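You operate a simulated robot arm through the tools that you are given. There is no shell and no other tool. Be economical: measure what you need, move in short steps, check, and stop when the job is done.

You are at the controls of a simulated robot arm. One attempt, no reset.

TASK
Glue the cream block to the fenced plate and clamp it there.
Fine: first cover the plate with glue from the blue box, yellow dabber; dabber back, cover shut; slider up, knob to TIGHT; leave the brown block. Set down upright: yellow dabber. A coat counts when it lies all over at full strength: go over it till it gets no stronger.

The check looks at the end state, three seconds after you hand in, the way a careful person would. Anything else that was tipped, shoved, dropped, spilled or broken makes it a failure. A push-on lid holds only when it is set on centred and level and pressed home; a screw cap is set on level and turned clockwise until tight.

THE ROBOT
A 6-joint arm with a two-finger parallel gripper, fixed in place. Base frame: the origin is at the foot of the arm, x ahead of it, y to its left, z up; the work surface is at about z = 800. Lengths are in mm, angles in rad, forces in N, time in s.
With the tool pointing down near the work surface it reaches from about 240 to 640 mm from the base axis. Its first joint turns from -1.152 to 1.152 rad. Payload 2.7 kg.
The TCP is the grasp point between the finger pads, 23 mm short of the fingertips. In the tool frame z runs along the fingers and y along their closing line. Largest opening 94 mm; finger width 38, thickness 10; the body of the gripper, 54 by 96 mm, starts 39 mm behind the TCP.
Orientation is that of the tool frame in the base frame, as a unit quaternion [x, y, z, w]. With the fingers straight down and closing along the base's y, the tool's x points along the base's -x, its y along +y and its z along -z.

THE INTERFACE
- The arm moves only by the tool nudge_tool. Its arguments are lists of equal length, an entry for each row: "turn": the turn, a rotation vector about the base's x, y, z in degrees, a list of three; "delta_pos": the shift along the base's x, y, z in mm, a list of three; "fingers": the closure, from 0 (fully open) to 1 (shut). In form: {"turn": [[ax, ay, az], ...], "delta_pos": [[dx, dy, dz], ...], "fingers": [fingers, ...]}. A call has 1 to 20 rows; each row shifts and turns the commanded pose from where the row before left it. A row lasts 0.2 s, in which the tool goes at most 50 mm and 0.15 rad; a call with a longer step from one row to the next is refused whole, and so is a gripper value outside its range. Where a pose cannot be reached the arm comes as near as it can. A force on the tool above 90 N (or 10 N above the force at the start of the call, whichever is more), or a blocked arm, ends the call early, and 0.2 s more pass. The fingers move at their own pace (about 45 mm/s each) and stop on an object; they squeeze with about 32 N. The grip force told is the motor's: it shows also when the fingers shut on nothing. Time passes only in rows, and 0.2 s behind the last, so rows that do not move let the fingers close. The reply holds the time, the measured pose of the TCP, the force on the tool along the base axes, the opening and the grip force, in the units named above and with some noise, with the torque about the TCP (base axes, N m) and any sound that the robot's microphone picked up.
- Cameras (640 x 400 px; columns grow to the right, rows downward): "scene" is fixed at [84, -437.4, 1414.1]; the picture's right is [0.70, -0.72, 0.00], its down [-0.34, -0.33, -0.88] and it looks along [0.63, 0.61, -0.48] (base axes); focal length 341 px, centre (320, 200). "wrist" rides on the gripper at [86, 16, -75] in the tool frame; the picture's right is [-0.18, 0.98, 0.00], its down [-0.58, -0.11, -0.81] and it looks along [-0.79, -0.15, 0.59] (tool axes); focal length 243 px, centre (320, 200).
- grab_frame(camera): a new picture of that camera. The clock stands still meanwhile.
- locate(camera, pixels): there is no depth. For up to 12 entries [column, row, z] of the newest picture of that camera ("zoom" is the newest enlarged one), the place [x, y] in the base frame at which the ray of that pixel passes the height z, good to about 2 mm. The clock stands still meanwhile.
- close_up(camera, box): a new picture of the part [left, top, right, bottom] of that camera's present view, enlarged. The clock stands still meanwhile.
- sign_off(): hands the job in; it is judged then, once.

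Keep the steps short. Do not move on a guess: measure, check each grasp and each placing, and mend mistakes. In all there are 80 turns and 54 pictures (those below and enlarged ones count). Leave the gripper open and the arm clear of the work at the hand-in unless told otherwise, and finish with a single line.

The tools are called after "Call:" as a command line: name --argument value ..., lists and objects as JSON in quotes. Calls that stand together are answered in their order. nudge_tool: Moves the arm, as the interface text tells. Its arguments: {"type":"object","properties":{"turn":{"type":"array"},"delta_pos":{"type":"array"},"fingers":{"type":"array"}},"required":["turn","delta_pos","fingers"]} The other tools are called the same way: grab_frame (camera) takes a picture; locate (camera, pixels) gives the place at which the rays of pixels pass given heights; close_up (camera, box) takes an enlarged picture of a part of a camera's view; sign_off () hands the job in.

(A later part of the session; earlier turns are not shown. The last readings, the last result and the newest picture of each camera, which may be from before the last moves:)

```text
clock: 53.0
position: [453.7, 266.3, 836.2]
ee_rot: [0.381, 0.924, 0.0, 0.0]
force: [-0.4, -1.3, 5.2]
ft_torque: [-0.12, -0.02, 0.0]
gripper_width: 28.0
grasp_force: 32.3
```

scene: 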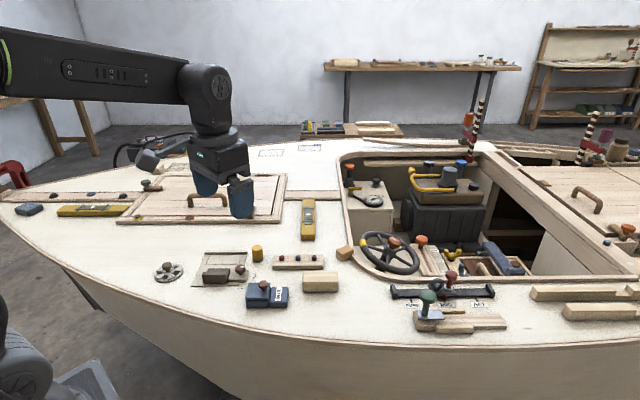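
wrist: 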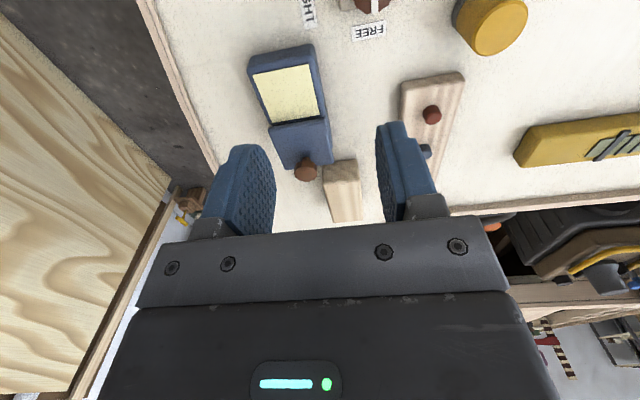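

Contact 5 N. Finish front row to the left, then the mid-row back right.

Call:
nudge_tool --turn '[[0, 0, 0], [0, 0, 0], [0, 0, 0], [0, 0, 0], [0, 0, 0], [0, 0, 0], [0, 0, 0], [0, 0, 0], [0, 0, 0], [0, 0, 0], [0, 0, 0], [0, 0, 0], [0, 0, 0], [0, 0, 0], [0, 0, 0], [0, 0, 0], [0, 0, 0], [0, 0, 0], [0, 0, 0], [0, 0, 0]]' --delta_pos '[[-5.8, 5.5, -0.3], [-5.8, 5.5, 0], [-5.8, 5.5, 0], [-5.8, 5.5, 0], [-5.8, 5.5, 0], [-5.8, 5.5, 0], [-5.8, 5.5, 0], [-5.8, 5.5, 0], [5, 4.9, 0], [5.8, -5.9, 0], [5.8, -5.9, 0], [5.8, -5.9, 0], [5.8, -5.9, 0], [5.8, -5.9, 0], [5.8, -5.9, 0], [5.8, -5.9, 0], [5.8, -5.9, 0], [5.8, -5.9, 0], [0, 0, 20], [0, 0, 40]]' --fingers '[1, 1, 1, 1, 1, 1, 1, 1, 1, 1, 1, 1, 1, 1, 1, 1, 1, 1, 1, 1]'

Call:
nudge_tool --turn '[[0, 0, 0], [0, 0, 0]]' --delta_pos '[[30, -30, 0], [20, -25, 0]]' --fingers '[1, 1]'

Call:
close_up --camera "scene" --box '[195, 240, 255, 280]'

```text
clock: 57.2
position: [465.8, 262.0, 895.1]
ee_rot: [0.382, 0.924, 0.0, 0.0]
force: [-0.7, 0.0, 0.4]
ft_torque: [0.02, -0.01, 0.01]
gripper_width: 27.8
grasp_force: 31.4
```

```text
clock: 57.8
position: [517.5, 206.6, 894.0]
ee_rot: [0.382, 0.924, 0.0, 0.002]
force: [-0.4, -0.4, 0.1]
ft_torque: [-0.02, 0.0, -0.01]
gripper_width: 27.9
grasp_force: 32.0
```

```text
10.00 times, centred on (225, 260) of scene
```

zoom: 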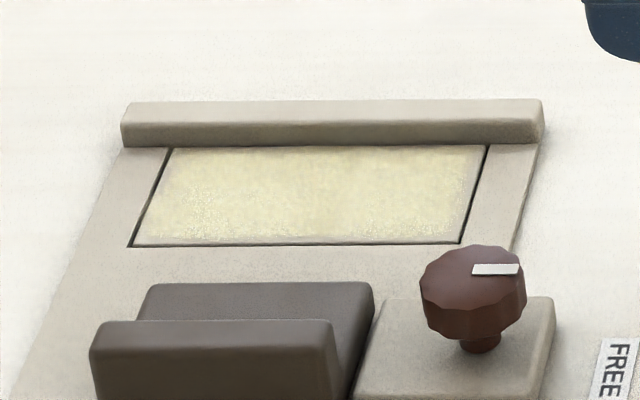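

The coat is good in the middle but thinner along the edges, especially right and left. I re-dip, and regrip the dabber a bit higher while it stands in the well.

Call:
nudge_tool --turn '[[0, 0, 0], [0, 0, 0], [0, 0, 0], [0, 0, 0], [0, 0, 0], [0, 0, 0], [0, 0, 0]]' --delta_pos '[[-23.3, -28, 0], [-23.3, -28, 0], [-23.3, -28, 0], [-23.3, -28, 0], [0, 0, -20], [0, 0, -12.5], [0, 0, 0]]' --fingers '[1, 1, 1, 1, 1, 1, 1]'

Call:
nudge_tool --turn '[[0, 0, 0], [0, 0, 0], [0, 0, 0]]' --delta_pos '[[0, 0, -0.7], [0, 0, -0.6], [0, 0, 0]]' --fingers '[1, 1, 1]'

```text
clock: 59.4
position: [420.4, 94.5, 861.5]
ee_rot: [0.383, 0.924, 0.001, 0.001]
force: [-0.3, 0.2, -1.2]
ft_torque: [-0.05, 0.02, -0.01]
gripper_width: 27.9
grasp_force: 31.8
```

```text
clock: 60.2
position: [419.8, 94.6, 862.5]
ee_rot: [0.382, 0.924, 0.002, 0.001]
force: [0.2, 0.3, -0.3]
ft_torque: [-0.03, 0.05, 0.0]
gripper_width: 27.9
grasp_force: 32.0
```

x is 4 mm short; shift +4 and lower until contact.

Call:
nudge_tool --turn '[[0, 0, 0], [0, 0, 0], [0, 0, 0], [0, 0, 0]]' --delta_pos '[[4, 0, -0.7], [0, 0, -0.7], [0, 0, -0.7], [0, 0, 0]]' --fingers '[1, 1, 1, 1]'

```text
clock: 61.2
position: [424.4, 95.9, 859.8]
ee_rot: [0.382, 0.924, 0.0, 0.001]
force: [0.3, 0.2, 0.6]
ft_torque: [0.01, -0.03, 0.0]
gripper_width: 28.2
grasp_force: 32.6
```

Just touching. Lower 0.7, open slightly, rise 5 mm, close again.

Call:
nudge_tool --turn '[[0, 0, 0], [0, 0, 0], [0, 0, 0], [0, 0, 0], [0, 0, 0], [0, 0, 0], [0, 0, 0]]' --delta_pos '[[0, 0, -0.7], [0, 0, 0], [0, 0, 0], [0, 0, 5], [0, 0, 0], [0, 0, 0], [0, 0, 0]]' --fingers '[1, 0.63, 0.63, 0.63, 1, 1, 1]'

Call:
close_up --camera "wrist" --box '[180, 0, 500, 200]'

```text
clock: 62.8
position: [424.6, 94.3, 864.9]
ee_rot: [0.381, 0.924, 0.0, 0.001]
force: [0.0, -0.6, 0.2]
ft_torque: [0.03, -0.01, 0.0]
gripper_width: 28.0
grasp_force: 32.0
```

```text
2.00 times, centred on (340, 100) of wrist
```

zoom: 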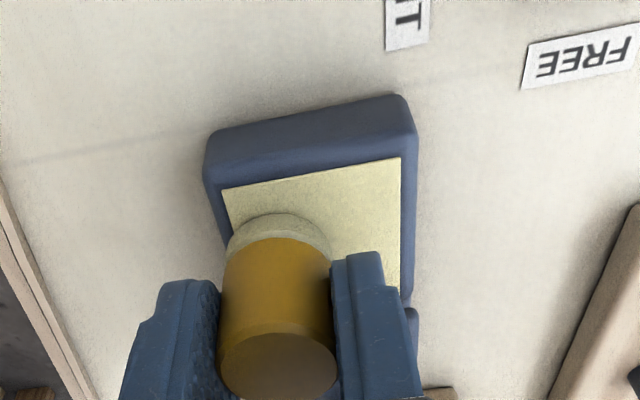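

Regripped; dabber upright. To the right-front part of the plate (466, 252), lower to near contact.

Call:
nudge_tool --turn '[[0, 0, 0], [0, 0, 0], [0, 0, 0], [0, 0, 0], [0, 0, 0], [0, 0, 0], [0, 0, 0], [0, 0, 0], [0, 0, 0]]' --delta_pos '[[0, 0, 20], [0, 0, 30], [10.5, 39.3, 0], [10.5, 39.3, 0], [10.5, 39.3, 0], [10.3, 39.2, 0], [0, 0, -40], [0, 0, -30], [0, 0, 0]]' --fingers '[1, 1, 1, 1, 1, 1, 1, 1, 1]'

Call:
nudge_tool --turn '[[0, 0, 0], [0, 0, 0], [0, 0, 0], [0, 0, 0]]' --delta_pos '[[0, 0, -1], [0, 0, -0.7], [0, 0, -0.7], [0, 0, 0]]' --fingers '[1, 1, 1, 1]'

```text
clock: 64.8
position: [466.6, 253.2, 843.8]
ee_rot: [0.382, 0.924, 0.001, 0.001]
force: [-0.3, 0.2, -0.6]
ft_torque: [0.01, 0.0, -0.05]
gripper_width: 27.8
grasp_force: 32.6
```

```text
clock: 65.8
position: [466.7, 250.7, 842.0]
ee_rot: [0.382, 0.924, 0.001, 0.001]
force: [0.5, 1.2, 2.6]
ft_torque: [0.05, 0.02, -0.03]
gripper_width: 28.1
grasp_force: 31.8
```

Contact 2.6 N. Perimeter pass: right edge up and down, front edge to the left, left edge up.

Call:
nudge_tool --turn '[[0, 0, 0], [0, 0, 0], [0, 0, 0], [0, 0, 0], [0, 0, 0], [0, 0, 0], [0, 0, 0], [0, 0, 0], [0, 0, 0], [0, 0, 0], [0, 0, 0], [0, 0, 0], [0, 0, 0], [0, 0, 0], [0, 0, 0], [0, 0, 0], [0, 0, 0], [0, 0, 0]]' --delta_pos '[[5.7, 5.6, -0.5], [5.7, 5.6, 0], [-5.2, -5.1, 0], [-5.2, -5.1, 0], [-5.2, -5.1, 0], [-6.05, 6.1, 0], [-6.05, 6.1, 0], [-6.05, 6.1, 0], [-6.05, 6.1, 0], [-6.05, 6.1, 0], [-6.05, 6.1, 0], [-6.05, 6.1, 0], [-6.05, 6.1, 0], [-6.05, 6.1, 0], [-6.05, 6.1, 0], [5.2, 5.1, 0], [5.2, 5.1, 0], [5.2, 5.1, 0]]' --fingers '[1, 1, 1, 1, 1, 1, 1, 1, 1, 1, 1, 1, 1, 1, 1, 1, 1, 1]'

```text
clock: 69.6
position: [418.4, 324.4, 839.2]
ee_rot: [0.382, 0.924, 0.0, 0.001]
force: [-2.9, -0.5, 10.9]
ft_torque: [-0.03, 0.22, 0.06]
gripper_width: 28.0
grasp_force: 31.9
```

Good contact. Back row to the right along the fence, then the middle back left.

Call:
nudge_tool --turn '[[0, 0, 0], [0, 0, 0], [0, 0, 0], [0, 0, 0], [0, 0, 0], [0, 0, 0], [0, 0, 0], [0, 0, 0], [0, 0, 0], [0, 0, 0], [0, 0, 0], [0, 0, 0], [0, 0, 0], [0, 0, 0], [0, 0, 0], [0, 0, 0], [0, 0, 0], [0, 0, 0], [0, 0, 0], [0, 0, 0]]' --delta_pos '[[6.1, -6.2, 0], [6.1, -6.2, 0], [6.1, -6.2, 0], [6.1, -6.2, 0], [6.1, -6.2, 0], [6.1, -6.2, 0], [6.1, -6.2, 0], [6.1, -6.2, 0], [6.1, -6.2, 0], [6.1, -6.2, 0], [-6.4, -6.3, -0.3], [-6.1, 6.2, 0], [-6.1, 6.2, 0], [-6.1, 6.2, 0], [-6.1, 6.2, 0], [-6.1, 6.2, 0], [-6.1, 6.2, 0], [-6.1, 6.2, 0], [-6.1, 6.2, 0], [-6.1, 6.2, 0]]' --fingers '[1, 1, 1, 1, 1, 1, 1, 1, 1, 1, 1, 1, 1, 1, 1, 1, 1, 1, 1, 1]'

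```text
clock: 73.8
position: [417.4, 309.8, 840.3]
ee_rot: [0.382, 0.924, 0.001, 0.001]
force: [0.5, 0.3, 0.8]
ft_torque: [0.0, 0.01, 0.01]
gripper_width: 27.9
grasp_force: 31.5
```

Lift and move towards the dabber's home, and inspect the coat.

Call:
nudge_tool --turn '[[0, 0, 0], [0, 0, 0], [0, 0, 0], [0, 0, 0], [0, 0, 0], [0, 0, 0]]' --delta_pos '[[0, 0, 20], [0, 0, 40], [31, -28, 0], [32, -28, 0], [32, -28, 0], [0, 0, 0]]' --fingers '[1, 1, 1, 1, 1, 1]'

Call:
close_up --camera "scene" --box '[195, 240, 255, 280]'

```text
clock: 75.2
position: [511.6, 226.5, 900.8]
ee_rot: [0.382, 0.924, 0.001, 0.002]
force: [-0.8, -0.4, 0.2]
ft_torque: [-0.02, 0.0, 0.0]
gripper_width: 27.8
grasp_force: 32.1
```

```text
10.00 times, centred on (225, 260) of scene
```

zoom: 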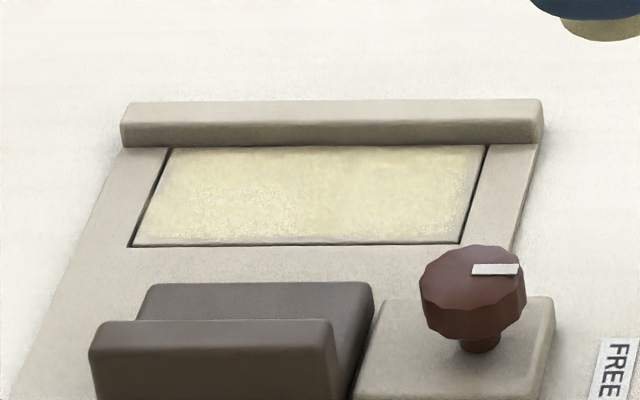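

Nearly unchanged from before. I take one steeper look with the wrist camera from above the plate.

Call:
nudge_tool --turn '[[0, 0, 0], [0, 0, 0], [0, 0, 0]]' --delta_pos '[[-29, 19, 15], [-29, 19, 15], [-29, 19, 15]]' --fingers '[1, 1, 1]'

Call:
close_up --camera "wrist" --box '[220, 0, 460, 150]'

```text
clock: 76.0
position: [425.7, 282.1, 947.7]
ee_rot: [0.382, 0.924, 0.001, 0.001]
force: [1.0, -1.4, 0.1]
ft_torque: [-0.01, 0.0, -0.01]
gripper_width: 28.2
grasp_force: 32.1
```

```text
2.67 times, centred on (340, 75) of wrist
```

zoom: 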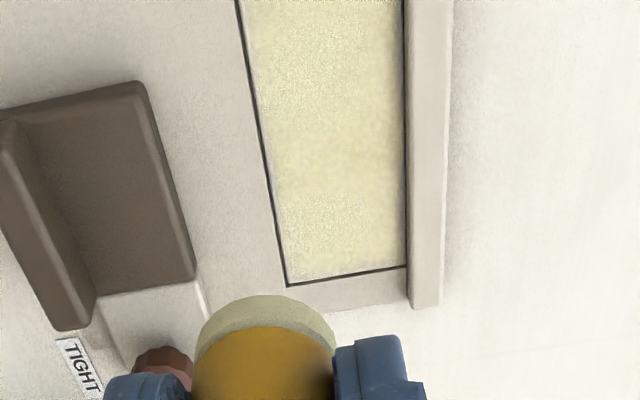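

It looks even apart from a soft border. To be sure it gets no stronger I do one more full pass with the glue left on the dabber; go to the left-back corner and lower.

Call:
nudge_tool --turn '[[0, 0, 0], [0, 0, 0], [0, 0, 0], [0, 0, 0], [0, 0, 0], [0, 0, 0], [0, 0, 0]]' --delta_pos '[[-7, 39.5, 0], [0, 0, -40], [0, 0, -40], [0, 0, -24], [0, 0, -1], [0, 0, -1], [0, 0, 0]]' --fingers '[1, 1, 1, 1, 1, 1, 1]'

Call:
nudge_tool --turn '[[0, 0, 0], [0, 0, 0], [0, 0, 0]]' --delta_pos '[[0, 0, -0.6], [0, 0, -0.5], [0, 0, 0]]' --fingers '[1, 1, 1]'

```text
clock: 77.6
position: [420.1, 324.1, 840.9]
ee_rot: [0.382, 0.924, 0.001, 0.001]
force: [0.1, 0.0, -1.1]
ft_torque: [-0.03, -0.02, -0.04]
gripper_width: 28.0
grasp_force: 32.1
```

```text
clock: 78.4
position: [419.9, 324.8, 840.0]
ee_rot: [0.382, 0.924, 0.001, 0.002]
force: [-1.6, 1.8, 3.5]
ft_torque: [0.07, 0.12, 0.02]
gripper_width: 27.6
grasp_force: 32.9
```

Contact. Back row right, middle row left.

Call:
nudge_tool --turn '[[0, 0, 0], [0, 0, 0], [0, 0, 0], [0, 0, 0], [0, 0, 0], [0, 0, 0], [0, 0, 0], [0, 0, 0], [0, 0, 0], [0, 0, 0], [0, 0, 0], [0, 0, 0], [0, 0, 0], [0, 0, 0], [0, 0, 0], [0, 0, 0], [0, 0, 0], [0, 0, 0], [0, 0, 0], [0, 0, 0]]' --delta_pos '[[6.4, -6.8, -0.5], [6.5, -6.6, 0], [6.5, -6.6, 0], [6.5, -6.6, 0], [6.5, -6.6, 0], [6.5, -6.6, 0], [6.5, -6.6, 0], [6.5, -6.6, 0], [6.5, -6.6, 0], [-5.7, -5.6, -0.3], [-6.5, 6.6, 0], [-6.5, 6.6, 0], [-6.5, 6.6, 0], [-6.5, 6.6, 0], [-6.5, 6.6, 0], [-6.5, 6.6, 0], [-6.5, 6.6, 0], [-6.5, 6.6, 0], [-6.5, 6.6, 0], [-5.7, -5.6, -0.3]]' --fingers '[1, 1, 1, 1, 1, 1, 1, 1, 1, 1, 1, 1, 1, 1, 1, 1, 1, 1, 1, 1]'

Call:
nudge_tool --turn '[[0, 0, 0], [0, 0, 0], [0, 0, 0], [0, 0, 0], [0, 0, 0], [0, 0, 0], [0, 0, 0], [0, 0, 0], [0, 0, 0], [0, 0, 0], [0, 0, 0], [0, 0, 0], [0, 0, 0], [0, 0, 0], [0, 0, 0], [0, 0, 0], [0, 0, 0], [0, 0, 0], [0, 0, 0], [0, 0, 0]]' --delta_pos '[[-3.5, -3.5, -0.4], [6.5, -6.6, 0], [6.5, -6.6, 0], [6.5, -6.6, 0], [6.5, -6.6, 0], [6.5, -6.6, 0], [6.5, -6.6, 0], [6.5, -6.6, 0], [6.5, -6.6, 0], [6.5, -6.6, 0], [5, 5, -0.4], [-6.5, 6.6, 0], [-6.5, 6.6, 0], [-6.5, 6.6, 0], [-6.5, 6.6, 0], [-6.5, 6.6, 0], [-6.5, 6.6, 0], [-6.5, 6.6, 0], [-6.5, 6.6, 0], [-6.5, 6.6, 0]]' --fingers '[1, 1, 1, 1, 1, 1, 1, 1, 1, 1, 1, 1, 1, 1, 1, 1, 1, 1, 1, 1]'

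```text
clock: 82.6
position: [407.9, 312.6, 838.4]
ee_rot: [0.382, 0.924, 0.0, 0.0]
force: [-0.7, 0.2, -0.4]
ft_torque: [0.01, 0.01, 0.0]
gripper_width: 28.1
grasp_force: 32.1
```

```text
clock: 86.8
position: [410.3, 314.1, 837.8]
ee_rot: [0.382, 0.924, 0.002, 0.002]
force: [4.8, -4.6, 16.9]
ft_torque: [-0.27, -0.2, 0.08]
gripper_width: 28.0
grasp_force: 32.0
```

Lift, carry the dabber back above (512.5, 226) and view the coat.

Call:
nudge_tool --turn '[[0, 0, 0], [0, 0, 0], [0, 0, 0], [0, 0, 0], [0, 0, 0], [0, 0, 0], [0, 0, 0], [0, 0, 0]]' --delta_pos '[[0, 0, 20], [0, 0, 35], [34, -29.4, 0], [34, -29.3, 0], [34.2, -29.3, 0], [0, 0, -30], [0, 0, -15], [0, 0, 0]]' --fingers '[1, 1, 1, 1, 1, 1, 1, 1]'

Call:
close_up --camera "scene" --box '[195, 232, 267, 280]'

```text
clock: 88.6
position: [512.0, 224.6, 849.5]
ee_rot: [0.381, 0.924, 0.0, 0.001]
force: [0.4, -0.1, -0.2]
ft_torque: [-0.03, 0.01, 0.01]
gripper_width: 28.0
grasp_force: 32.1
```

```text
8.33 times, centred on (231, 256) of scene
```

zoom: 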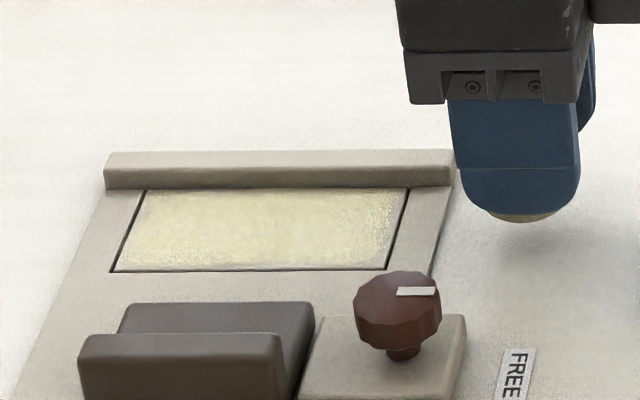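

The left end is now smooth, but the right end (zoom (375,235)) is still speckled. Re-dip (aim (427,97)) and work the right end.

Call:
nudge_tool --turn '[[0, 0, 0], [0, 0, 0], [0, 0, 0], [0, 0, 0], [0, 0, 0], [0, 0, 0], [0, 0, 0], [0, 0, 0], [0, 0, 0], [0, 0, 0]]' --delta_pos '[[0, 0, 45], [-21.3, -31.9, 0], [-21.3, -31.9, 0], [-21.3, -31.9, 0], [-21.1, -31.9, 0], [0, 0, -30], [0, 0, -2], [0, 0, -1], [0, 0, -1], [0, 0, 0]]' --fingers '[1, 1, 1, 1, 1, 1, 1, 1, 1, 1]'

Call:
nudge_tool --turn '[[0, 0, 0], [0, 0, 0], [0, 0, 0], [0, 0, 0]]' --delta_pos '[[0, 0, -0.7], [0, 0, -0.7], [0, 0, 0], [0, 0, 0]]' --fingers '[1, 1, 1, 1]'

```text
clock: 90.8
position: [425.4, 99.1, 859.7]
ee_rot: [0.382, 0.924, 0.001, 0.003]
force: [-3.2, -4.6, 22.2]
ft_torque: [-0.28, 0.09, -0.03]
gripper_width: 27.9
grasp_force: 32.1
```

```text
clock: 91.8
position: [426.5, 98.0, 857.6]
ee_rot: [0.382, 0.924, 0.001, 0.002]
force: [-1.8, -1.5, 26.5]
ft_torque: [-0.1, 0.01, -0.01]
gripper_width: 28.1
grasp_force: 32.3
```

Dipped. Regrip 5 mm higher in the well, then carry to the plate (452, 277) and lower close.

Call:
nudge_tool --turn '[[0, 0, 0], [0, 0, 0], [0, 0, 0], [0, 0, 0], [0, 0, 0], [0, 0, 0], [0, 0, 0], [0, 0, 0], [0, 0, 0], [0, 0, 0], [0, 0, 0], [0, 0, 0], [0, 0, 0], [0, 0, 0], [0, 0, 0], [0, 0, 0], [0, 0, 0]]' --delta_pos '[[0, 0, 2], [0, 0, 0], [0, 0, 0], [0, 0, 5], [0, 0, 0], [0, 0, 0], [0, 0, 0], [0, 0, 20], [0, 0, 30], [5.2, 35.9, 0], [5.2, 35.9, 0], [5.2, 35.9, 0], [5.2, 35.8, 0], [5, 35.8, 0], [0, 0, -40], [0, 0, -30], [0, 0, 0]]' --fingers '[1, 0.63, 0.63, 0.63, 1, 1, 1, 1, 1, 1, 1, 1, 1, 1, 1, 1, 1]'

Call:
nudge_tool --turn '[[0, 0, 0], [0, 0, 0], [0, 0, 0], [0, 0, 0], [0, 0, 0]]' --delta_pos '[[0, 0, -1], [0, 0, -0.8], [0, 0, -0.7], [0, 0, -0.5], [0, 0, 0]]' --fingers '[1, 1, 1, 1, 1]'

```text
clock: 95.4
position: [454.5, 278.5, 841.1]
ee_rot: [0.382, 0.924, 0.001, 0.001]
force: [0.1, 0.9, 0.6]
ft_torque: [0.03, 0.04, -0.04]
gripper_width: 28.1
grasp_force: 31.4
```

```text
clock: 96.6
position: [453.3, 278.2, 841.2]
ee_rot: [0.381, 0.925, 0.002, 0.002]
force: [4.4, 1.3, 12.1]
ft_torque: [0.07, -0.06, -0.01]
gripper_width: 27.8
grasp_force: 31.8
```

Contact 12 N. Zigzag over the right third.

Call:
nudge_tool --turn '[[0, 0, 0], [0, 0, 0], [0, 0, 0], [0, 0, 0], [0, 0, 0], [0, 0, 0], [0, 0, 0], [0, 0, 0], [0, 0, 0], [0, 0, 0], [0, 0, 0], [0, 0, 0], [0, 0, 0], [0, 0, 0], [0, 0, 0], [0, 0, 0], [0, 0, 0], [0, 0, 0], [0, 0, 0], [0, 0, 0]]' --delta_pos '[[4.8, 4.7, 0], [5.6, -5.7, 0], [-5, -4.9, 0], [-5, -4.9, 0], [-5, -4.9, 0], [5.6, -5.7, -0.3], [5, 4.9, 0], [5, 4.9, 0], [5, 4.9, 0], [5.6, -5.7, 0], [-5, -4.9, 0], [-5, -4.9, 0], [-5, -4.9, 0], [3.5, -3.6, -0.3], [5, 4.9, 0], [5, 4.9, 0], [5, 4.9, 0], [-6.7, 6.7, -0.2], [-6.7, 6.7, 0], [-6.7, 6.7, 0]]' --fingers '[1, 1, 1, 1, 1, 1, 1, 1, 1, 1, 1, 1, 1, 1, 1, 1, 1, 1, 1, 1]'

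```text
clock: 100.8
position: [458.0, 283.0, 841.9]
ee_rot: [0.382, 0.924, 0.0, 0.001]
force: [4.3, -3.4, 16.1]
ft_torque: [-0.1, -0.17, 0.01]
gripper_width: 27.9
grasp_force: 32.0
```

Good firm contact. One last stroke round: back row left, middle right, front row back.

Call:
nudge_tool --turn '[[0, 0, 0], [0, 0, 0], [0, 0, 0], [0, 0, 0], [0, 0, 0], [0, 0, 0], [0, 0, 0], [0, 0, 0], [0, 0, 0], [0, 0, 0], [0, 0, 0], [0, 0, 0], [0, 0, 0], [0, 0, 0], [0, 0, 0], [0, 0, 0], [0, 0, 0], [0, 0, 0], [0, 0, 0], [0, 0, 0]]' --delta_pos '[[-6.4, 6.4, -0.2], [-6.4, 6.4, 0], [-6.4, 6.4, 0], [-6.4, 6.4, 0], [-6.4, 6.4, 0], [-6.4, 6.4, 0], [-6.4, -6.3, -0.2], [6.4, -6.4, 0], [6.4, -6.4, 0], [6.4, -6.4, 0], [6.4, -6.4, 0], [6.4, -6.4, 0], [6.4, -6.4, 0], [6.4, -6.4, 0], [6.4, -6.4, 0], [6.4, -6.4, 0], [-6.8, -6.7, -0.2], [-6.4, 6.4, 0], [-6.4, 6.4, 0], [-6.4, 6.4, 0]]' --fingers '[1, 1, 1, 1, 1, 1, 1, 1, 1, 1, 1, 1, 1, 1, 1, 1, 1, 1, 1, 1]'

Call:
nudge_tool --turn '[[0, 0, 0], [0, 0, 0], [0, 0, 0], [0, 0, 0], [0, 0, 0]]' --delta_pos '[[0, 0, 20], [0, 0, 30], [32, -21, 0], [32, -21, 0], [0, 0, -20]]' --fingers '[1, 1, 1, 1, 1]'

Call:
close_up --camera "scene" --box '[195, 232, 267, 280]'

```text
clock: 105.0
position: [441.9, 269.3, 839.4]
ee_rot: [0.382, 0.924, 0.001, 0.001]
force: [-0.5, 0.5, -0.1]
ft_torque: [0.01, -0.02, -0.01]
gripper_width: 27.9
grasp_force: 31.9
```

```text
clock: 106.2
position: [506.8, 226.4, 870.7]
ee_rot: [0.381, 0.924, 0.0, 0.0]
force: [-0.2, -0.7, -0.2]
ft_torque: [0.0, -0.02, -0.01]
gripper_width: 28.0
grasp_force: 32.3
```

```text
8.33 times, centred on (231, 256) of scene
```

zoom: 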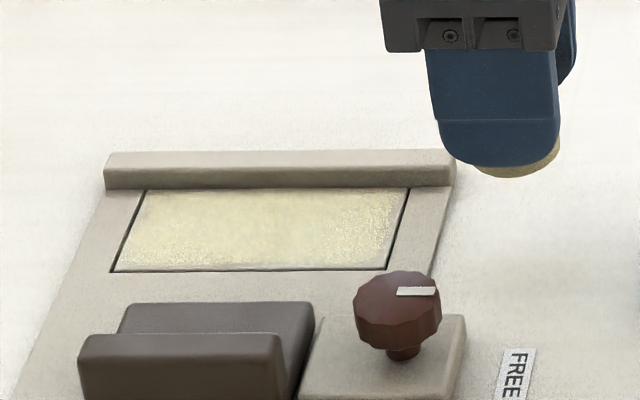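

Coat is even and no stronger. Now lower the dabber to its spot (TCP contact ≈ 835), open, rise.

Call:
nudge_tool --turn '[[0, 0, 0], [0, 0, 0], [0, 0, 0], [0, 0, 0], [0, 0, 0], [0, 0, 0], [0, 0, 0]]' --delta_pos '[[5.5, 0, -20], [0, 0, -13], [0, 0, -1], [0, 0, -1], [0, 0, -1], [0, 0, -0.7], [0, 0, 0]]' --fingers '[1, 1, 1, 1, 1, 1, 1]'

Call:
close_up --camera "wrist" --box '[180, 50, 460, 225]'

```text
clock: 107.8
position: [514.6, 228.4, 834.0]
ee_rot: [0.382, 0.924, 0.003, 0.003]
force: [0.4, -4.4, 24.5]
ft_torque: [0.08, 0.24, 0.04]
gripper_width: 27.8
grasp_force: 31.7
```

```text
2.29 times, centred on (320, 138) of wrist
```

zoom: 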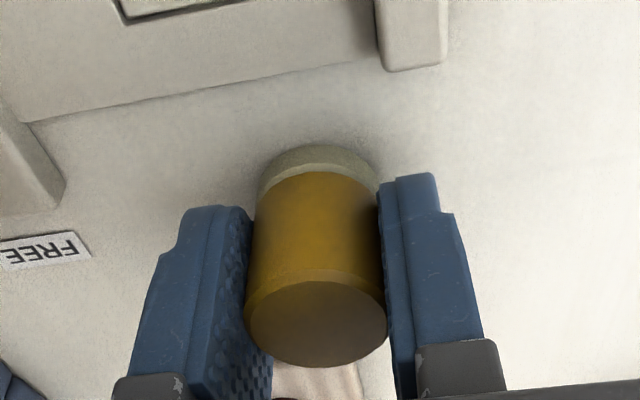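

Dabber stands on the deck. Ease, open, rise; then go over the cover knob (471.5, 52) at z≈885.

Call:
nudge_tool --turn '[[0, 0, 0], [0, 0, 0], [0, 0, 0], [0, 0, 0], [0, 0, 0], [0, 0, 0], [0, 0, 0], [0, 0, 0], [0, 0, 0], [0, 0, 0], [0, 0, 0], [0, 0, 0]]' --delta_pos '[[0, 0, 2], [0, 0, 0], [0, 0, 0], [0, 0, 20], [0, 0, 40], [-8.3, -35.2, 15], [-8.3, -35.2, 0], [-8.3, -35.2, 0], [-8.3, -35.2, 0], [-8.3, -35.2, 0], [0, 0, -22], [0, 0, 0]]' --fingers '[1, 0.45, 0.45, 0.45, 0.45, 0.45, 0.45, 0.45, 0.45, 0.45, 0.45, 0.45]'

Call:
close_up --camera "wrist" --box '[180, 25, 460, 200]'

Call:
grab_frame --camera "scene"

```text
clock: 110.4
position: [470.1, 51.9, 888.8]
ee_rot: [0.383, 0.924, 0.0, 0.001]
force: [0.1, -1.0, 0.3]
ft_torque: [-0.01, 0.01, 0.03]
gripper_width: 51.8
grasp_force: 0.0
```

```text
2.29 times, centred on (320, 112) of wrist
```

zoom: 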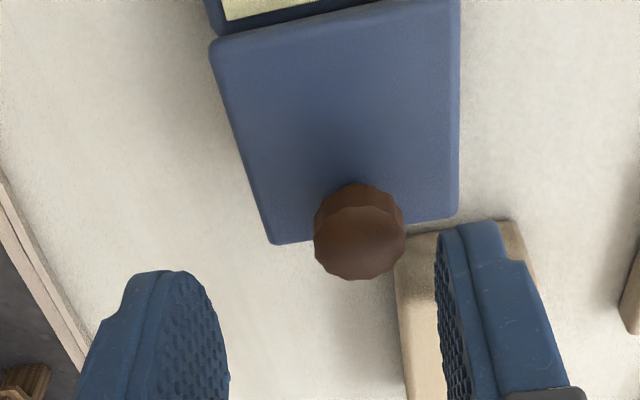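

```text
14 pictures are left
```

scene: 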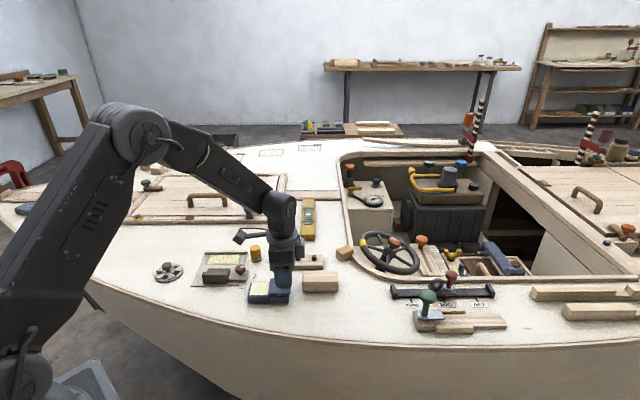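

Dabber stands upright. Lower 31 mm onto the cover knob, grip, and slide the cover back 48 mm.

Call:
nudge_tool --turn '[[0, 0, 0], [0, 0, 0], [0, 0, 0], [0, 0, 0], [0, 0, 0], [0, 0, 0]]' --delta_pos '[[0.5, 0, -18], [0, 0, -12], [0, 0, -1], [0, 0, 0], [0, 0, 0], [0, 0, 0]]' --fingers '[0.45, 0.45, 0.45, 1, 1, 1]'

Call:
nudge_tool --turn '[[0, 0, 0], [0, 0, 0], [0, 0, 0], [0, 0, 0], [0, 0, 0], [0, 0, 0], [0, 0, 0], [0, 0, 0], [0, 0, 0], [0, 0, 0], [0, 0, 0], [0, 0, 0], [0, 0, 0], [0, 0, 0]]' --delta_pos '[[0, 0, 0], [-2.8, 2.8, 0], [-2.8, 2.8, 0], [-2.8, 2.8, 0], [-2.8, 2.8, 0], [-2.8, 2.8, 0], [-2.8, 2.8, 0], [-2.8, 2.8, 0], [-2.8, 2.8, 0], [-2.8, 2.8, 0], [-2.8, 2.8, 0], [-2.8, 2.8, 0], [-2.8, 2.8, 0], [0, 0, 0]]' --fingers '[1, 1, 1, 1, 1, 1, 1, 1, 1, 1, 1, 1, 1, 1]'

Call:
close_up --camera "scene" --box '[235, 265, 345, 312]'

```text
clock: 111.8
position: [472.2, 52.2, 857.5]
ee_rot: [0.382, 0.924, 0.0, 0.001]
force: [0.8, 1.8, 2.4]
ft_torque: [-0.08, -0.01, -0.06]
gripper_width: 21.1
grasp_force: 31.7
```

```text
clock: 114.8
position: [439.1, 84.5, 857.5]
ee_rot: [0.382, 0.924, 0.001, 0.001]
force: [2.2, 0.9, 0.8]
ft_torque: [0.01, 0.03, -0.04]
gripper_width: 21.1
grasp_force: 31.7
```

```text
5.82 times, centred on (290, 288) of scene
```

zoom: 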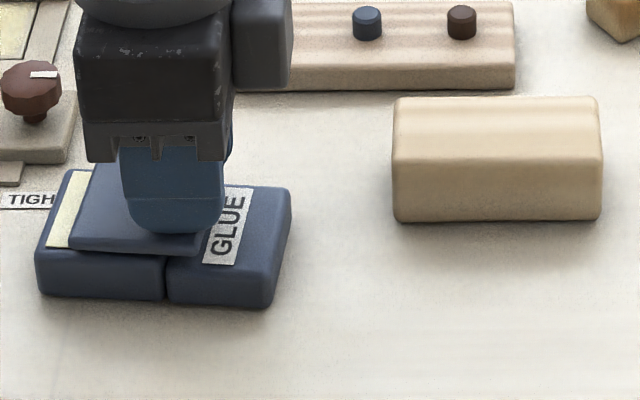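

The box shifted left ~12 mm and yawed ~6° as too little press let it drag. I lift it by the knob 6 mm, turn it back +6.5°, move it back (1.3, −14), and set it down.

Call:
nudge_tool --turn '[[0, 0, 0], [0, 0, 0], [0, 0, 3.25], [0, 0, 3.25], [0, 0, 0], [0, 0, 0], [0, 0, 0], [0, 0, 0]]' --delta_pos '[[0, 0, 4], [0, 0, 4], [0.6, -7, 0], [0.7, -7, 0], [0, 0, 0], [0, 0, -4], [0, 0, -3], [0, 0, -1.5]]' --fingers '[1, 1, 1, 1, 1, 1, 1, 1]'

Call:
close_up --camera "scene" --box '[240, 270, 296, 312]'

```text
clock: 116.6
position: [441.1, 71.8, 856.8]
ee_rot: [0.328, 0.945, 0.0, 0.001]
force: [-2.9, -1.4, 7.1]
ft_torque: [0.08, 0.58, 0.05]
gripper_width: 21.1
grasp_force: 32.0
```

```text
9.52 times, centred on (268, 291) of scene
```

zoom: 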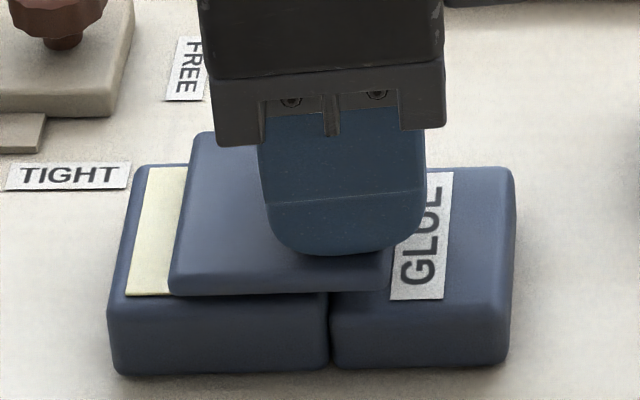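

Box is back within ~2 mm. Press 1 mm more and slide the cover 15 mm left.

Call:
nudge_tool --turn '[[0, 0, 0], [0, 0, 0], [0, 0, 0], [0, 0, 0], [0, 0, 0], [0, 0, 0], [0, 0, 0], [0, 0, 0], [0, 0, 0]]' --delta_pos '[[0, 0, -1.2], [-1.8, 1.8, 0], [-1.8, 1.8, 0], [-1.8, 1.8, 0], [-1.8, 1.8, 0], [-1.8, 1.8, 0], [-1.8, 1.8, 0], [-1, 1, 0], [0, 0, 0]]' --fingers '[1, 1, 1, 1, 1, 1, 1, 1, 1]'

Call:
close_up --camera "scene" --box '[240, 270, 296, 312]'

```text
clock: 118.6
position: [429.4, 81.9, 856.1]
ee_rot: [0.329, 0.944, 0.002, 0.004]
force: [3.8, -13.7, 40.3]
ft_torque: [-0.19, 0.82, 0.21]
gripper_width: 21.4
grasp_force: 32.1
```

```text
9.52 times, centred on (268, 291) of scene
```

zoom: 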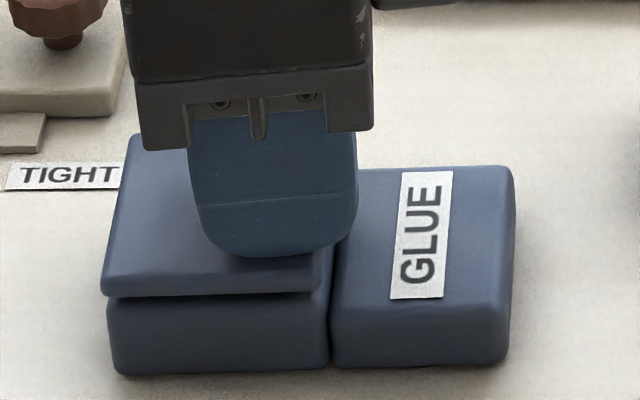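

Cover shut just as at the start. Release, rise, turn back −6.5°, and move above the cream block (≈558, 22) with fingers open.

Call:
nudge_tool --turn '[[0, 0, 0], [0, 0, 0], [0, 0, 0], [0, 0, 0], [0, 0, 0], [0, 0, -6.5], [0, 0, 0], [0, 0, 0], [0, 0, 0], [0, 0, 0]]' --delta_pos '[[0, 0, 1.5], [0, 0, 0], [0, 0, 0], [0, 0, 25], [0, 0, 40], [32, -15, 0], [32, -15, 0], [32, -15, 0], [32, -15, 0], [0, 0, 0]]' --fingers '[0.5, 0.5, 0.5, 0.5, 0.2, 0, 0, 0, 0, 0]'

Call:
close_up --camera "wrist" --box '[200, 25, 440, 175]'

Call:
close_up --camera "scene" --box '[235, 240, 355, 315]'

```text
clock: 120.8
position: [553.9, 20.5, 919.6]
ee_rot: [0.382, 0.924, 0.001, 0.001]
force: [0.4, 0.3, -0.5]
ft_torque: [0.0, -0.01, 0.0]
gripper_width: 94.0
grasp_force: 0.0
```

```text
2.67 times, centred on (320, 100) of wrist
```

zoom: 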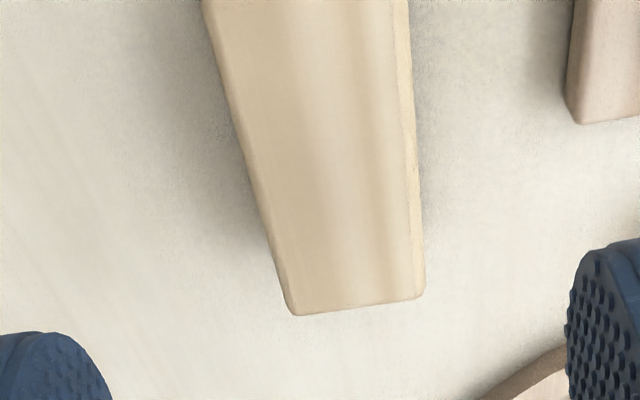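

```text
5.33 times, centred on (295, 278) of scene
```

zoom: 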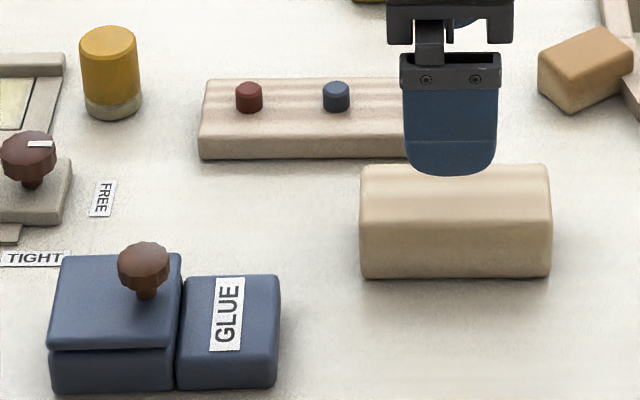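

I locate the block's corners in the scene zoom.

Call:
locate --camera "zoom" --pixels '[[362, 278, 800], [549, 277, 800], [363, 168, 832], [548, 167, 832], [363, 168, 838], [548, 167, 838], [360, 222, 832], [552, 222, 832], [360, 222, 838], [552, 222, 838]]'

Call:
locate --camera "wrist" --pixels '[[310.6, 142, 832], [359.3, 134.5, 832], [310.6, 142, 838], [359.3, 134.5, 838]]'

```text
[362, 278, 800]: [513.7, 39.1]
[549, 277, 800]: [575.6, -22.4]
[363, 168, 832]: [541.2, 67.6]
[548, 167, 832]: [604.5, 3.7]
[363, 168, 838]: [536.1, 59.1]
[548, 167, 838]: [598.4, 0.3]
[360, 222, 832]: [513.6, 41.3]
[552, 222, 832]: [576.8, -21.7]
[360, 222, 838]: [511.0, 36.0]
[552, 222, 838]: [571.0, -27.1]
```

```text
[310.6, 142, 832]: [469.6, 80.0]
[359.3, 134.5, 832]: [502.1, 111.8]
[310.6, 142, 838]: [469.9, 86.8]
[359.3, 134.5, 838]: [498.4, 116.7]
```

Block centre (558.9, 22.4), 39 deep, 32 high. Fingers to ~66 mm (clear of the peg board), descend to z≈835, close, lift 10.

Call:
nudge_tool --turn '[[0, 0, 0], [0, 0, 0], [0, 0, 0], [0, 0, 0], [0, 0, 0], [0, 0, 0], [0, 0, 0], [0, 0, 0], [0, 0, 0]]' --delta_pos '[[4.5, 1.7, 0], [0, 0, 0], [0, 0, -40], [0, 0, -30], [0, 0, -14.5], [0, 0, 0], [0, 0, 0], [0, 0, 0], [0, 0, 0]]' --fingers '[0.3, 0.3, 0.3, 0.3, 0.3, 0.3, 1, 1, 1]'

Call:
nudge_tool --turn '[[0, 0, 0], [0, 0, 0], [0, 0, 0], [0, 0, 0]]' --delta_pos '[[0, 0, 0], [0, 0, 20], [0, 0, 40], [0, 0, 0]]' --fingers '[1, 1, 1, 1]'

Call:
close_up --camera "wrist" --box '[160, 50, 480, 250]'

```text
clock: 122.8
position: [560.6, 23.1, 836.3]
ee_rot: [0.382, 0.924, 0.0, 0.001]
force: [-0.1, 0.0, 0.1]
ft_torque: [-0.01, 0.01, -0.03]
gripper_width: 43.5
grasp_force: 32.2
```

```text
clock: 123.8
position: [559.5, 22.2, 895.2]
ee_rot: [0.382, 0.924, 0.0, 0.001]
force: [-0.6, -0.1, -0.7]
ft_torque: [0.03, 0.03, -0.02]
gripper_width: 43.6
grasp_force: 31.8
```

```text
2.00 times, centred on (320, 150) of wrist
```

zoom: 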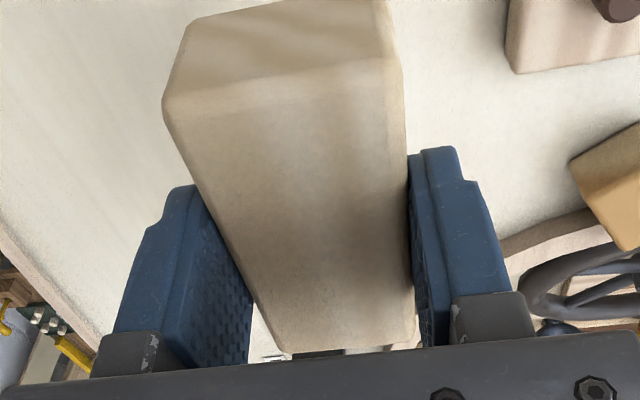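

Block held centred (43.5 mm). Carry it over the plate to (443, 288.6), lower to just above contact, and check.

Call:
nudge_tool --turn '[[0, 0, 0], [0, 0, 0], [0, 0, 0], [0, 0, 0], [0, 0, 0], [0, 0, 0], [0, 0, 0], [0, 0, 0], [0, 0, 0], [0, 0, 0], [0, 0, 0], [0, 0, 0]]' --delta_pos '[[0, 0, 15], [-16.7, 38.0, 0], [-16.7, 38.0, 0], [-16.7, 38.0, 0], [-16.7, 38.0, 0], [-16.7, 38.0, 0], [-16.7, 38.0, 0], [-16.5, 38.0, 0], [0, 0, 0], [0, 0, -35], [0, 0, -28], [0, 0, 0]]' --fingers '[1, 1, 1, 1, 1, 1, 1, 1, 1, 1, 1, 1]'

Call:
close_up --camera "scene" --box '[195, 232, 267, 280]'

Call:
close_up --camera "wrist" --box '[160, 25, 480, 225]'

```text
clock: 126.4
position: [446.0, 288.2, 848.1]
ee_rot: [0.382, 0.924, 0.0, 0.001]
force: [-0.5, 0.0, -1.0]
ft_torque: [-0.01, -0.02, 0.01]
gripper_width: 43.4
grasp_force: 31.5
```

```text
8.33 times, centred on (231, 256) of scene
```

zoom: 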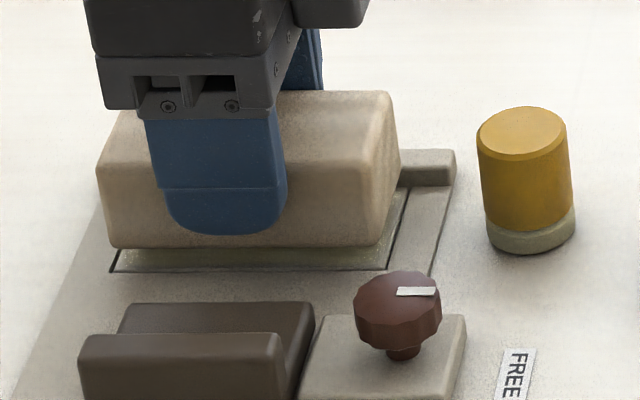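

```text
2.00 times, centred on (320, 125) of wrist
```

zoom: 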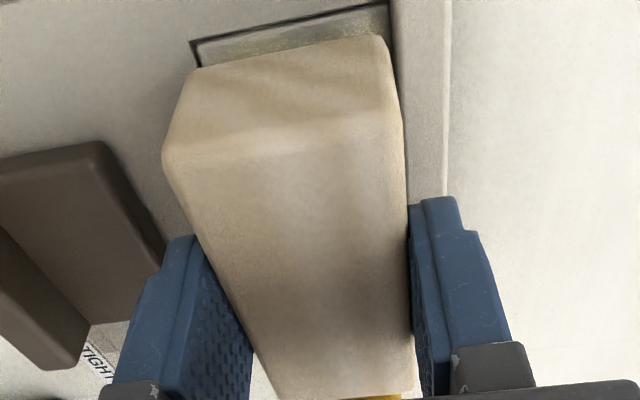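

Well aligned with the outline. Lower ~8 mm to contact with light pressure.

Call:
nudge_tool --turn '[[0, 0, 0], [0, 0, 0], [0, 0, 0], [0, 0, 0], [0, 0, 0]]' --delta_pos '[[0, 0, -4], [0, 0, -2], [0, 0, -1], [0, 0, -0.8], [0, 0, 0]]' --fingers '[1, 1, 1, 1, 1]'

Call:
nudge_tool --turn '[[0, 0, 0], [0, 0, 0], [0, 0, 0]]' --delta_pos '[[0, 0, -0.6], [0, 0, -0.6], [0, 0, 0]]' --fingers '[1, 1, 1]'

```text
clock: 127.6
position: [443.6, 291.1, 841.9]
ee_rot: [0.382, 0.924, 0.0, 0.001]
force: [0.2, 0.1, -0.4]
ft_torque: [-0.01, -0.02, -0.03]
gripper_width: 43.4
grasp_force: 32.3
```

```text
clock: 128.4
position: [443.7, 290.9, 841.3]
ee_rot: [0.382, 0.924, 0.001, 0.002]
force: [-6.5, -3.2, 17.2]
ft_torque: [-0.2, 0.32, 0.03]
gripper_width: 43.4
grasp_force: 32.3
```

Block sits on the plate (17 N). Ease, open, rise, look; then move to a waiting point before the slider at z≈910.

Call:
nudge_tool --turn '[[0, 0, 0], [0, 0, 0], [0, 0, 0], [0, 0, 0], [0, 0, 0], [0, 0, 0]]' --delta_pos '[[0, 0, 1.2], [0, 0, 0], [0, 0, 0], [0, 0, 20], [0, 0, 40], [0, 0, 10]]' --fingers '[1, 0.36, 0.36, 0.36, 0.36, 0.36]'

Call:
nudge_tool --turn '[[0, 0, 0], [0, 0, 0], [0, 0, 0], [0, 0, 0], [0, 0, 0], [0, 0, 0]]' --delta_pos '[[-30, 0, 0], [-30, 0, 0], [-22, -27, 0], [0, -27, 0], [0, -27.5, 0], [0, 0, 0]]' --fingers '[1, 1, 1, 1, 1, 1]'

Call:
close_up --camera "scene" --box '[180, 235, 276, 295]'

```text
clock: 129.8
position: [444.5, 289.7, 910.9]
ee_rot: [0.382, 0.924, 0.0, 0.001]
force: [0.0, -0.8, -0.1]
ft_torque: [-0.01, 0.0, 0.0]
gripper_width: 60.2
grasp_force: 0.1
```

```text
clock: 131.2
position: [361.8, 207.1, 912.4]
ee_rot: [0.382, 0.924, 0.001, 0.001]
force: [0.0, 0.4, -0.2]
ft_torque: [0.01, -0.01, 0.0]
gripper_width: 0.0
grasp_force: 31.9
```

```text
6.67 times, centred on (228, 265) of scene
```

zoom: 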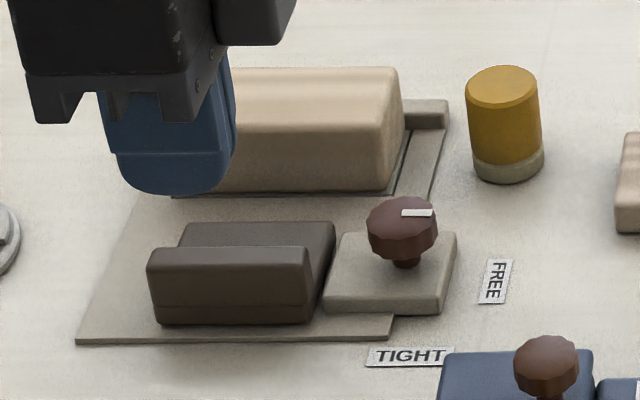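

Block sits neatly on the plate. I locate the slider's front-bottom and rear edges, plus the knob.

Call:
locate --camera "zoom" --pixels '[[157, 324, 804], [312, 321, 804], [150, 252, 834], [308, 252, 834], [182, 226, 834], [334, 226, 834], [334, 226, 820], [322, 310, 804], [405, 258, 815], [403, 215, 840], [175, 193, 804], [385, 192, 804]]'

```text
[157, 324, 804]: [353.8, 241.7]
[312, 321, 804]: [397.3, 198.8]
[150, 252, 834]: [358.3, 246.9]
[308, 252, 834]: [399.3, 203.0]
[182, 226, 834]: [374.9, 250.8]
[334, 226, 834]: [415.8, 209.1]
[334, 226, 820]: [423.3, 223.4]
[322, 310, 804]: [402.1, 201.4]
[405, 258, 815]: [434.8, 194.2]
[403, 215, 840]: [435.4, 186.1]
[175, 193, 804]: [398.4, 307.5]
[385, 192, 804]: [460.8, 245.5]
```

Slider front face at v=−75, rear at −38; needs ≈40 mm travel. Lower the closed fingers before it and push along (0.71, 0.70).

Call:
nudge_tool --turn '[[0, 0, 0], [0, 0, 0], [0, 0, 0], [0, 0, 0], [0, 0, 0], [0, 0, 0], [0, 0, 0], [0, 0, 0], [0, 0, 0], [0, 0, 0], [0, 0, 0], [0, 0, 0], [0, 0, 0], [0, 0, 0], [0, 0, 0]]' --delta_pos '[[0, 0, -40], [0, 0, -30], [0, 0, -12], [0, 0, 0], [2.85, 2.81, 0], [2.85, 2.81, 0], [2.85, 2.81, 0], [2.85, 2.81, 0], [2.85, 2.81, 0], [2.85, 2.81, 0], [2.85, 2.81, 0], [2.85, 2.81, 0], [2.85, 2.81, 0], [2.85, 2.81, 0], [0, 0, 0]]' --fingers '[1, 1, 1, 1, 1, 1, 1, 1, 1, 1, 1, 1, 1, 1, 1]'

Call:
nudge_tool --turn '[[0, 0, 0], [0, 0, 0], [0, 0, 0], [0, 0, 0], [0, 0, 0], [0, 0, 0]]' --delta_pos '[[1.4, 1.4, 0], [1.4, 1.4, 0], [1.0, 1.0, 0], [0.7, 0.7, 0], [0.7, 0.7, 0], [0, 0, 0]]' --fingers '[1, 1, 1, 1, 1, 1]'

Call:
close_up --camera "scene" --box '[180, 235, 276, 295]'

```text
clock: 134.4
position: [385.9, 231.3, 828.1]
ee_rot: [0.383, 0.924, -0.01, -0.005]
force: [-28.8, -43.7, 29.9]
ft_torque: [0.48, -0.34, 0.03]
gripper_width: 0.0
grasp_force: 31.6
```

```text
clock: 135.1
position: [384.9, 231.1, 825.8]
ee_rot: [0.384, 0.923, -0.019, -0.011]
force: [-10.1, -9.3, 8.4]
ft_torque: [-0.14, -0.11, 0.07]
gripper_width: 0.0
grasp_force: 32.2
stopped in row 3: the force on the tool passed its limit at 92 N (the readings are from after the stop); the commanded pose is now the measured one
```

```text
6.67 times, centred on (228, 265) of scene
```

zoom: 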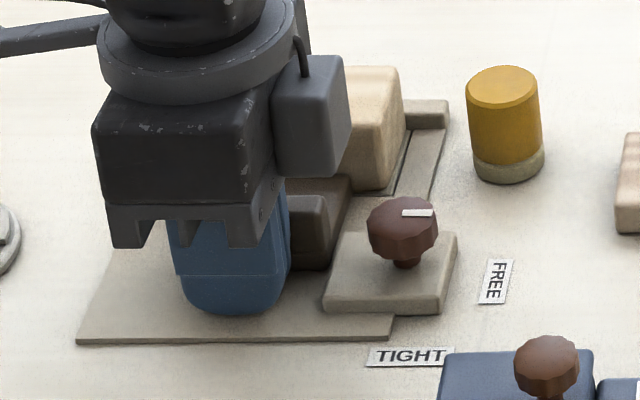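

Pushing stopped at 92 N, the tips were pressed low onto the plate. I locate the slider's edges now, raise 6 mm, push a few mm again and look with the wrist camera.

Call:
locate --camera "zoom" --pixels '[[350, 178, 820], [326, 200, 834], [322, 270, 804], [340, 240, 804], [385, 192, 804], [235, 312, 804]]'

Call:
nudge_tool --turn '[[0, 0, 0], [0, 0, 0], [0, 0, 0], [0, 0, 0], [0, 0, 0], [0, 0, 0]]' --delta_pos '[[-1, -1, 4], [0, 0, 3], [1.4, 1.4, 0], [1.4, 1.4, 0], [1.4, 1.4, 0], [0, 0, 0]]' --fingers '[1, 1, 1, 1, 1, 1]'

Call:
close_up --camera "wrist" --box '[120, 0, 520, 250]'

```text
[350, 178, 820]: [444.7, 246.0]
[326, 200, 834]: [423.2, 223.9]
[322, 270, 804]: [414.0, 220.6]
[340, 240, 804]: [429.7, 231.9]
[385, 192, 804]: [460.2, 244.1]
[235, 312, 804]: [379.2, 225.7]
```

```text
clock: 136.5
position: [385.1, 230.4, 832.5]
ee_rot: [0.383, 0.924, -0.025, -0.013]
force: [-31.7, -30.7, 31.6]
ft_torque: [0.46, -0.11, 0.35]
gripper_width: 0.0
grasp_force: 31.6
```

```text
1.60 times, centred on (320, 125) of wrist
```

zoom: 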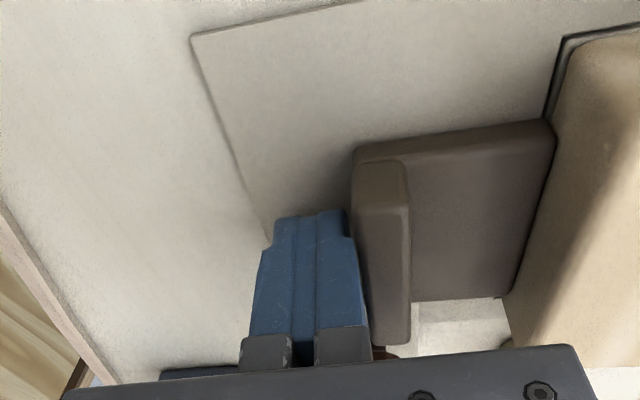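

The slider is tight against the block (44 N, no motion). Now the knob: back off, rise, level the tool, go over (434.5, 192), turn to yaw +45° so that a −90° (clockwise, FREE→TIGHT) turn ends at −45°.

Call:
nudge_tool --turn '[[0, 0, 0], [0, 0, 0], [1.5, -2.0, 0], [0, 0, 0], [0, 0, 0], [0, 0, 8.18], [0, 0, 8.18], [0, 0, 8.18], [0, 0, 8.18], [0, 0, 8.18], [0, 0, 8.18], [0, 0, 8.18], [0, 0, 8.18], [0, 0, 8.18], [0, 0, 8.18], [0, 0, 8.18], [0, 0, 0]]' --delta_pos '[[-3.5, -3.5, 2], [0, 0, 40], [0, 0, 37], [24.9, -19.4, 0], [24.9, -19.4, 0], [0, 0, 0], [0, 0, 0], [0, 0, 0], [0, 0, 0], [0, 0, 0], [0, 0, 0], [0, 0, 0], [0, 0, 0], [0, 0, 0], [0, 0, 0], [0, 0, 0], [0, 0, 0]]' --fingers '[1, 1, 1, 0.57, 0.57, 0.57, 0.57, 0.57, 0.57, 0.57, 0.57, 0.57, 0.57, 0.57, 0.57, 0.57, 0.57]'

Call:
close_up --camera "wrist" --box '[160, 0, 480, 200]'

```text
clock: 140.1
position: [435.0, 193.3, 912.8]
ee_rot: [-0.382, 0.924, 0.004, -0.001]
force: [0.3, -0.6, -0.4]
ft_torque: [0.02, 0.0, -0.04]
gripper_width: 40.3
grasp_force: 0.0
```

```text
2.00 times, centred on (320, 100) of wrist
```

zoom: 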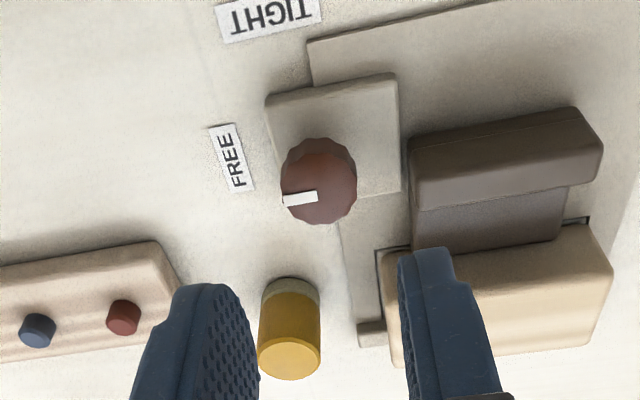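

I see the slider against the block, knob top centre at zoom (322,183). Locate it.

Call:
locate --camera "zoom" --pixels '[[322, 185, 834], [322, 185, 840], [322, 185, 846], [335, 150, 812]]'

```text
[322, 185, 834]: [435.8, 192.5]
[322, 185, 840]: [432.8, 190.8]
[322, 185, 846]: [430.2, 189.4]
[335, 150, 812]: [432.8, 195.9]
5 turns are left
```

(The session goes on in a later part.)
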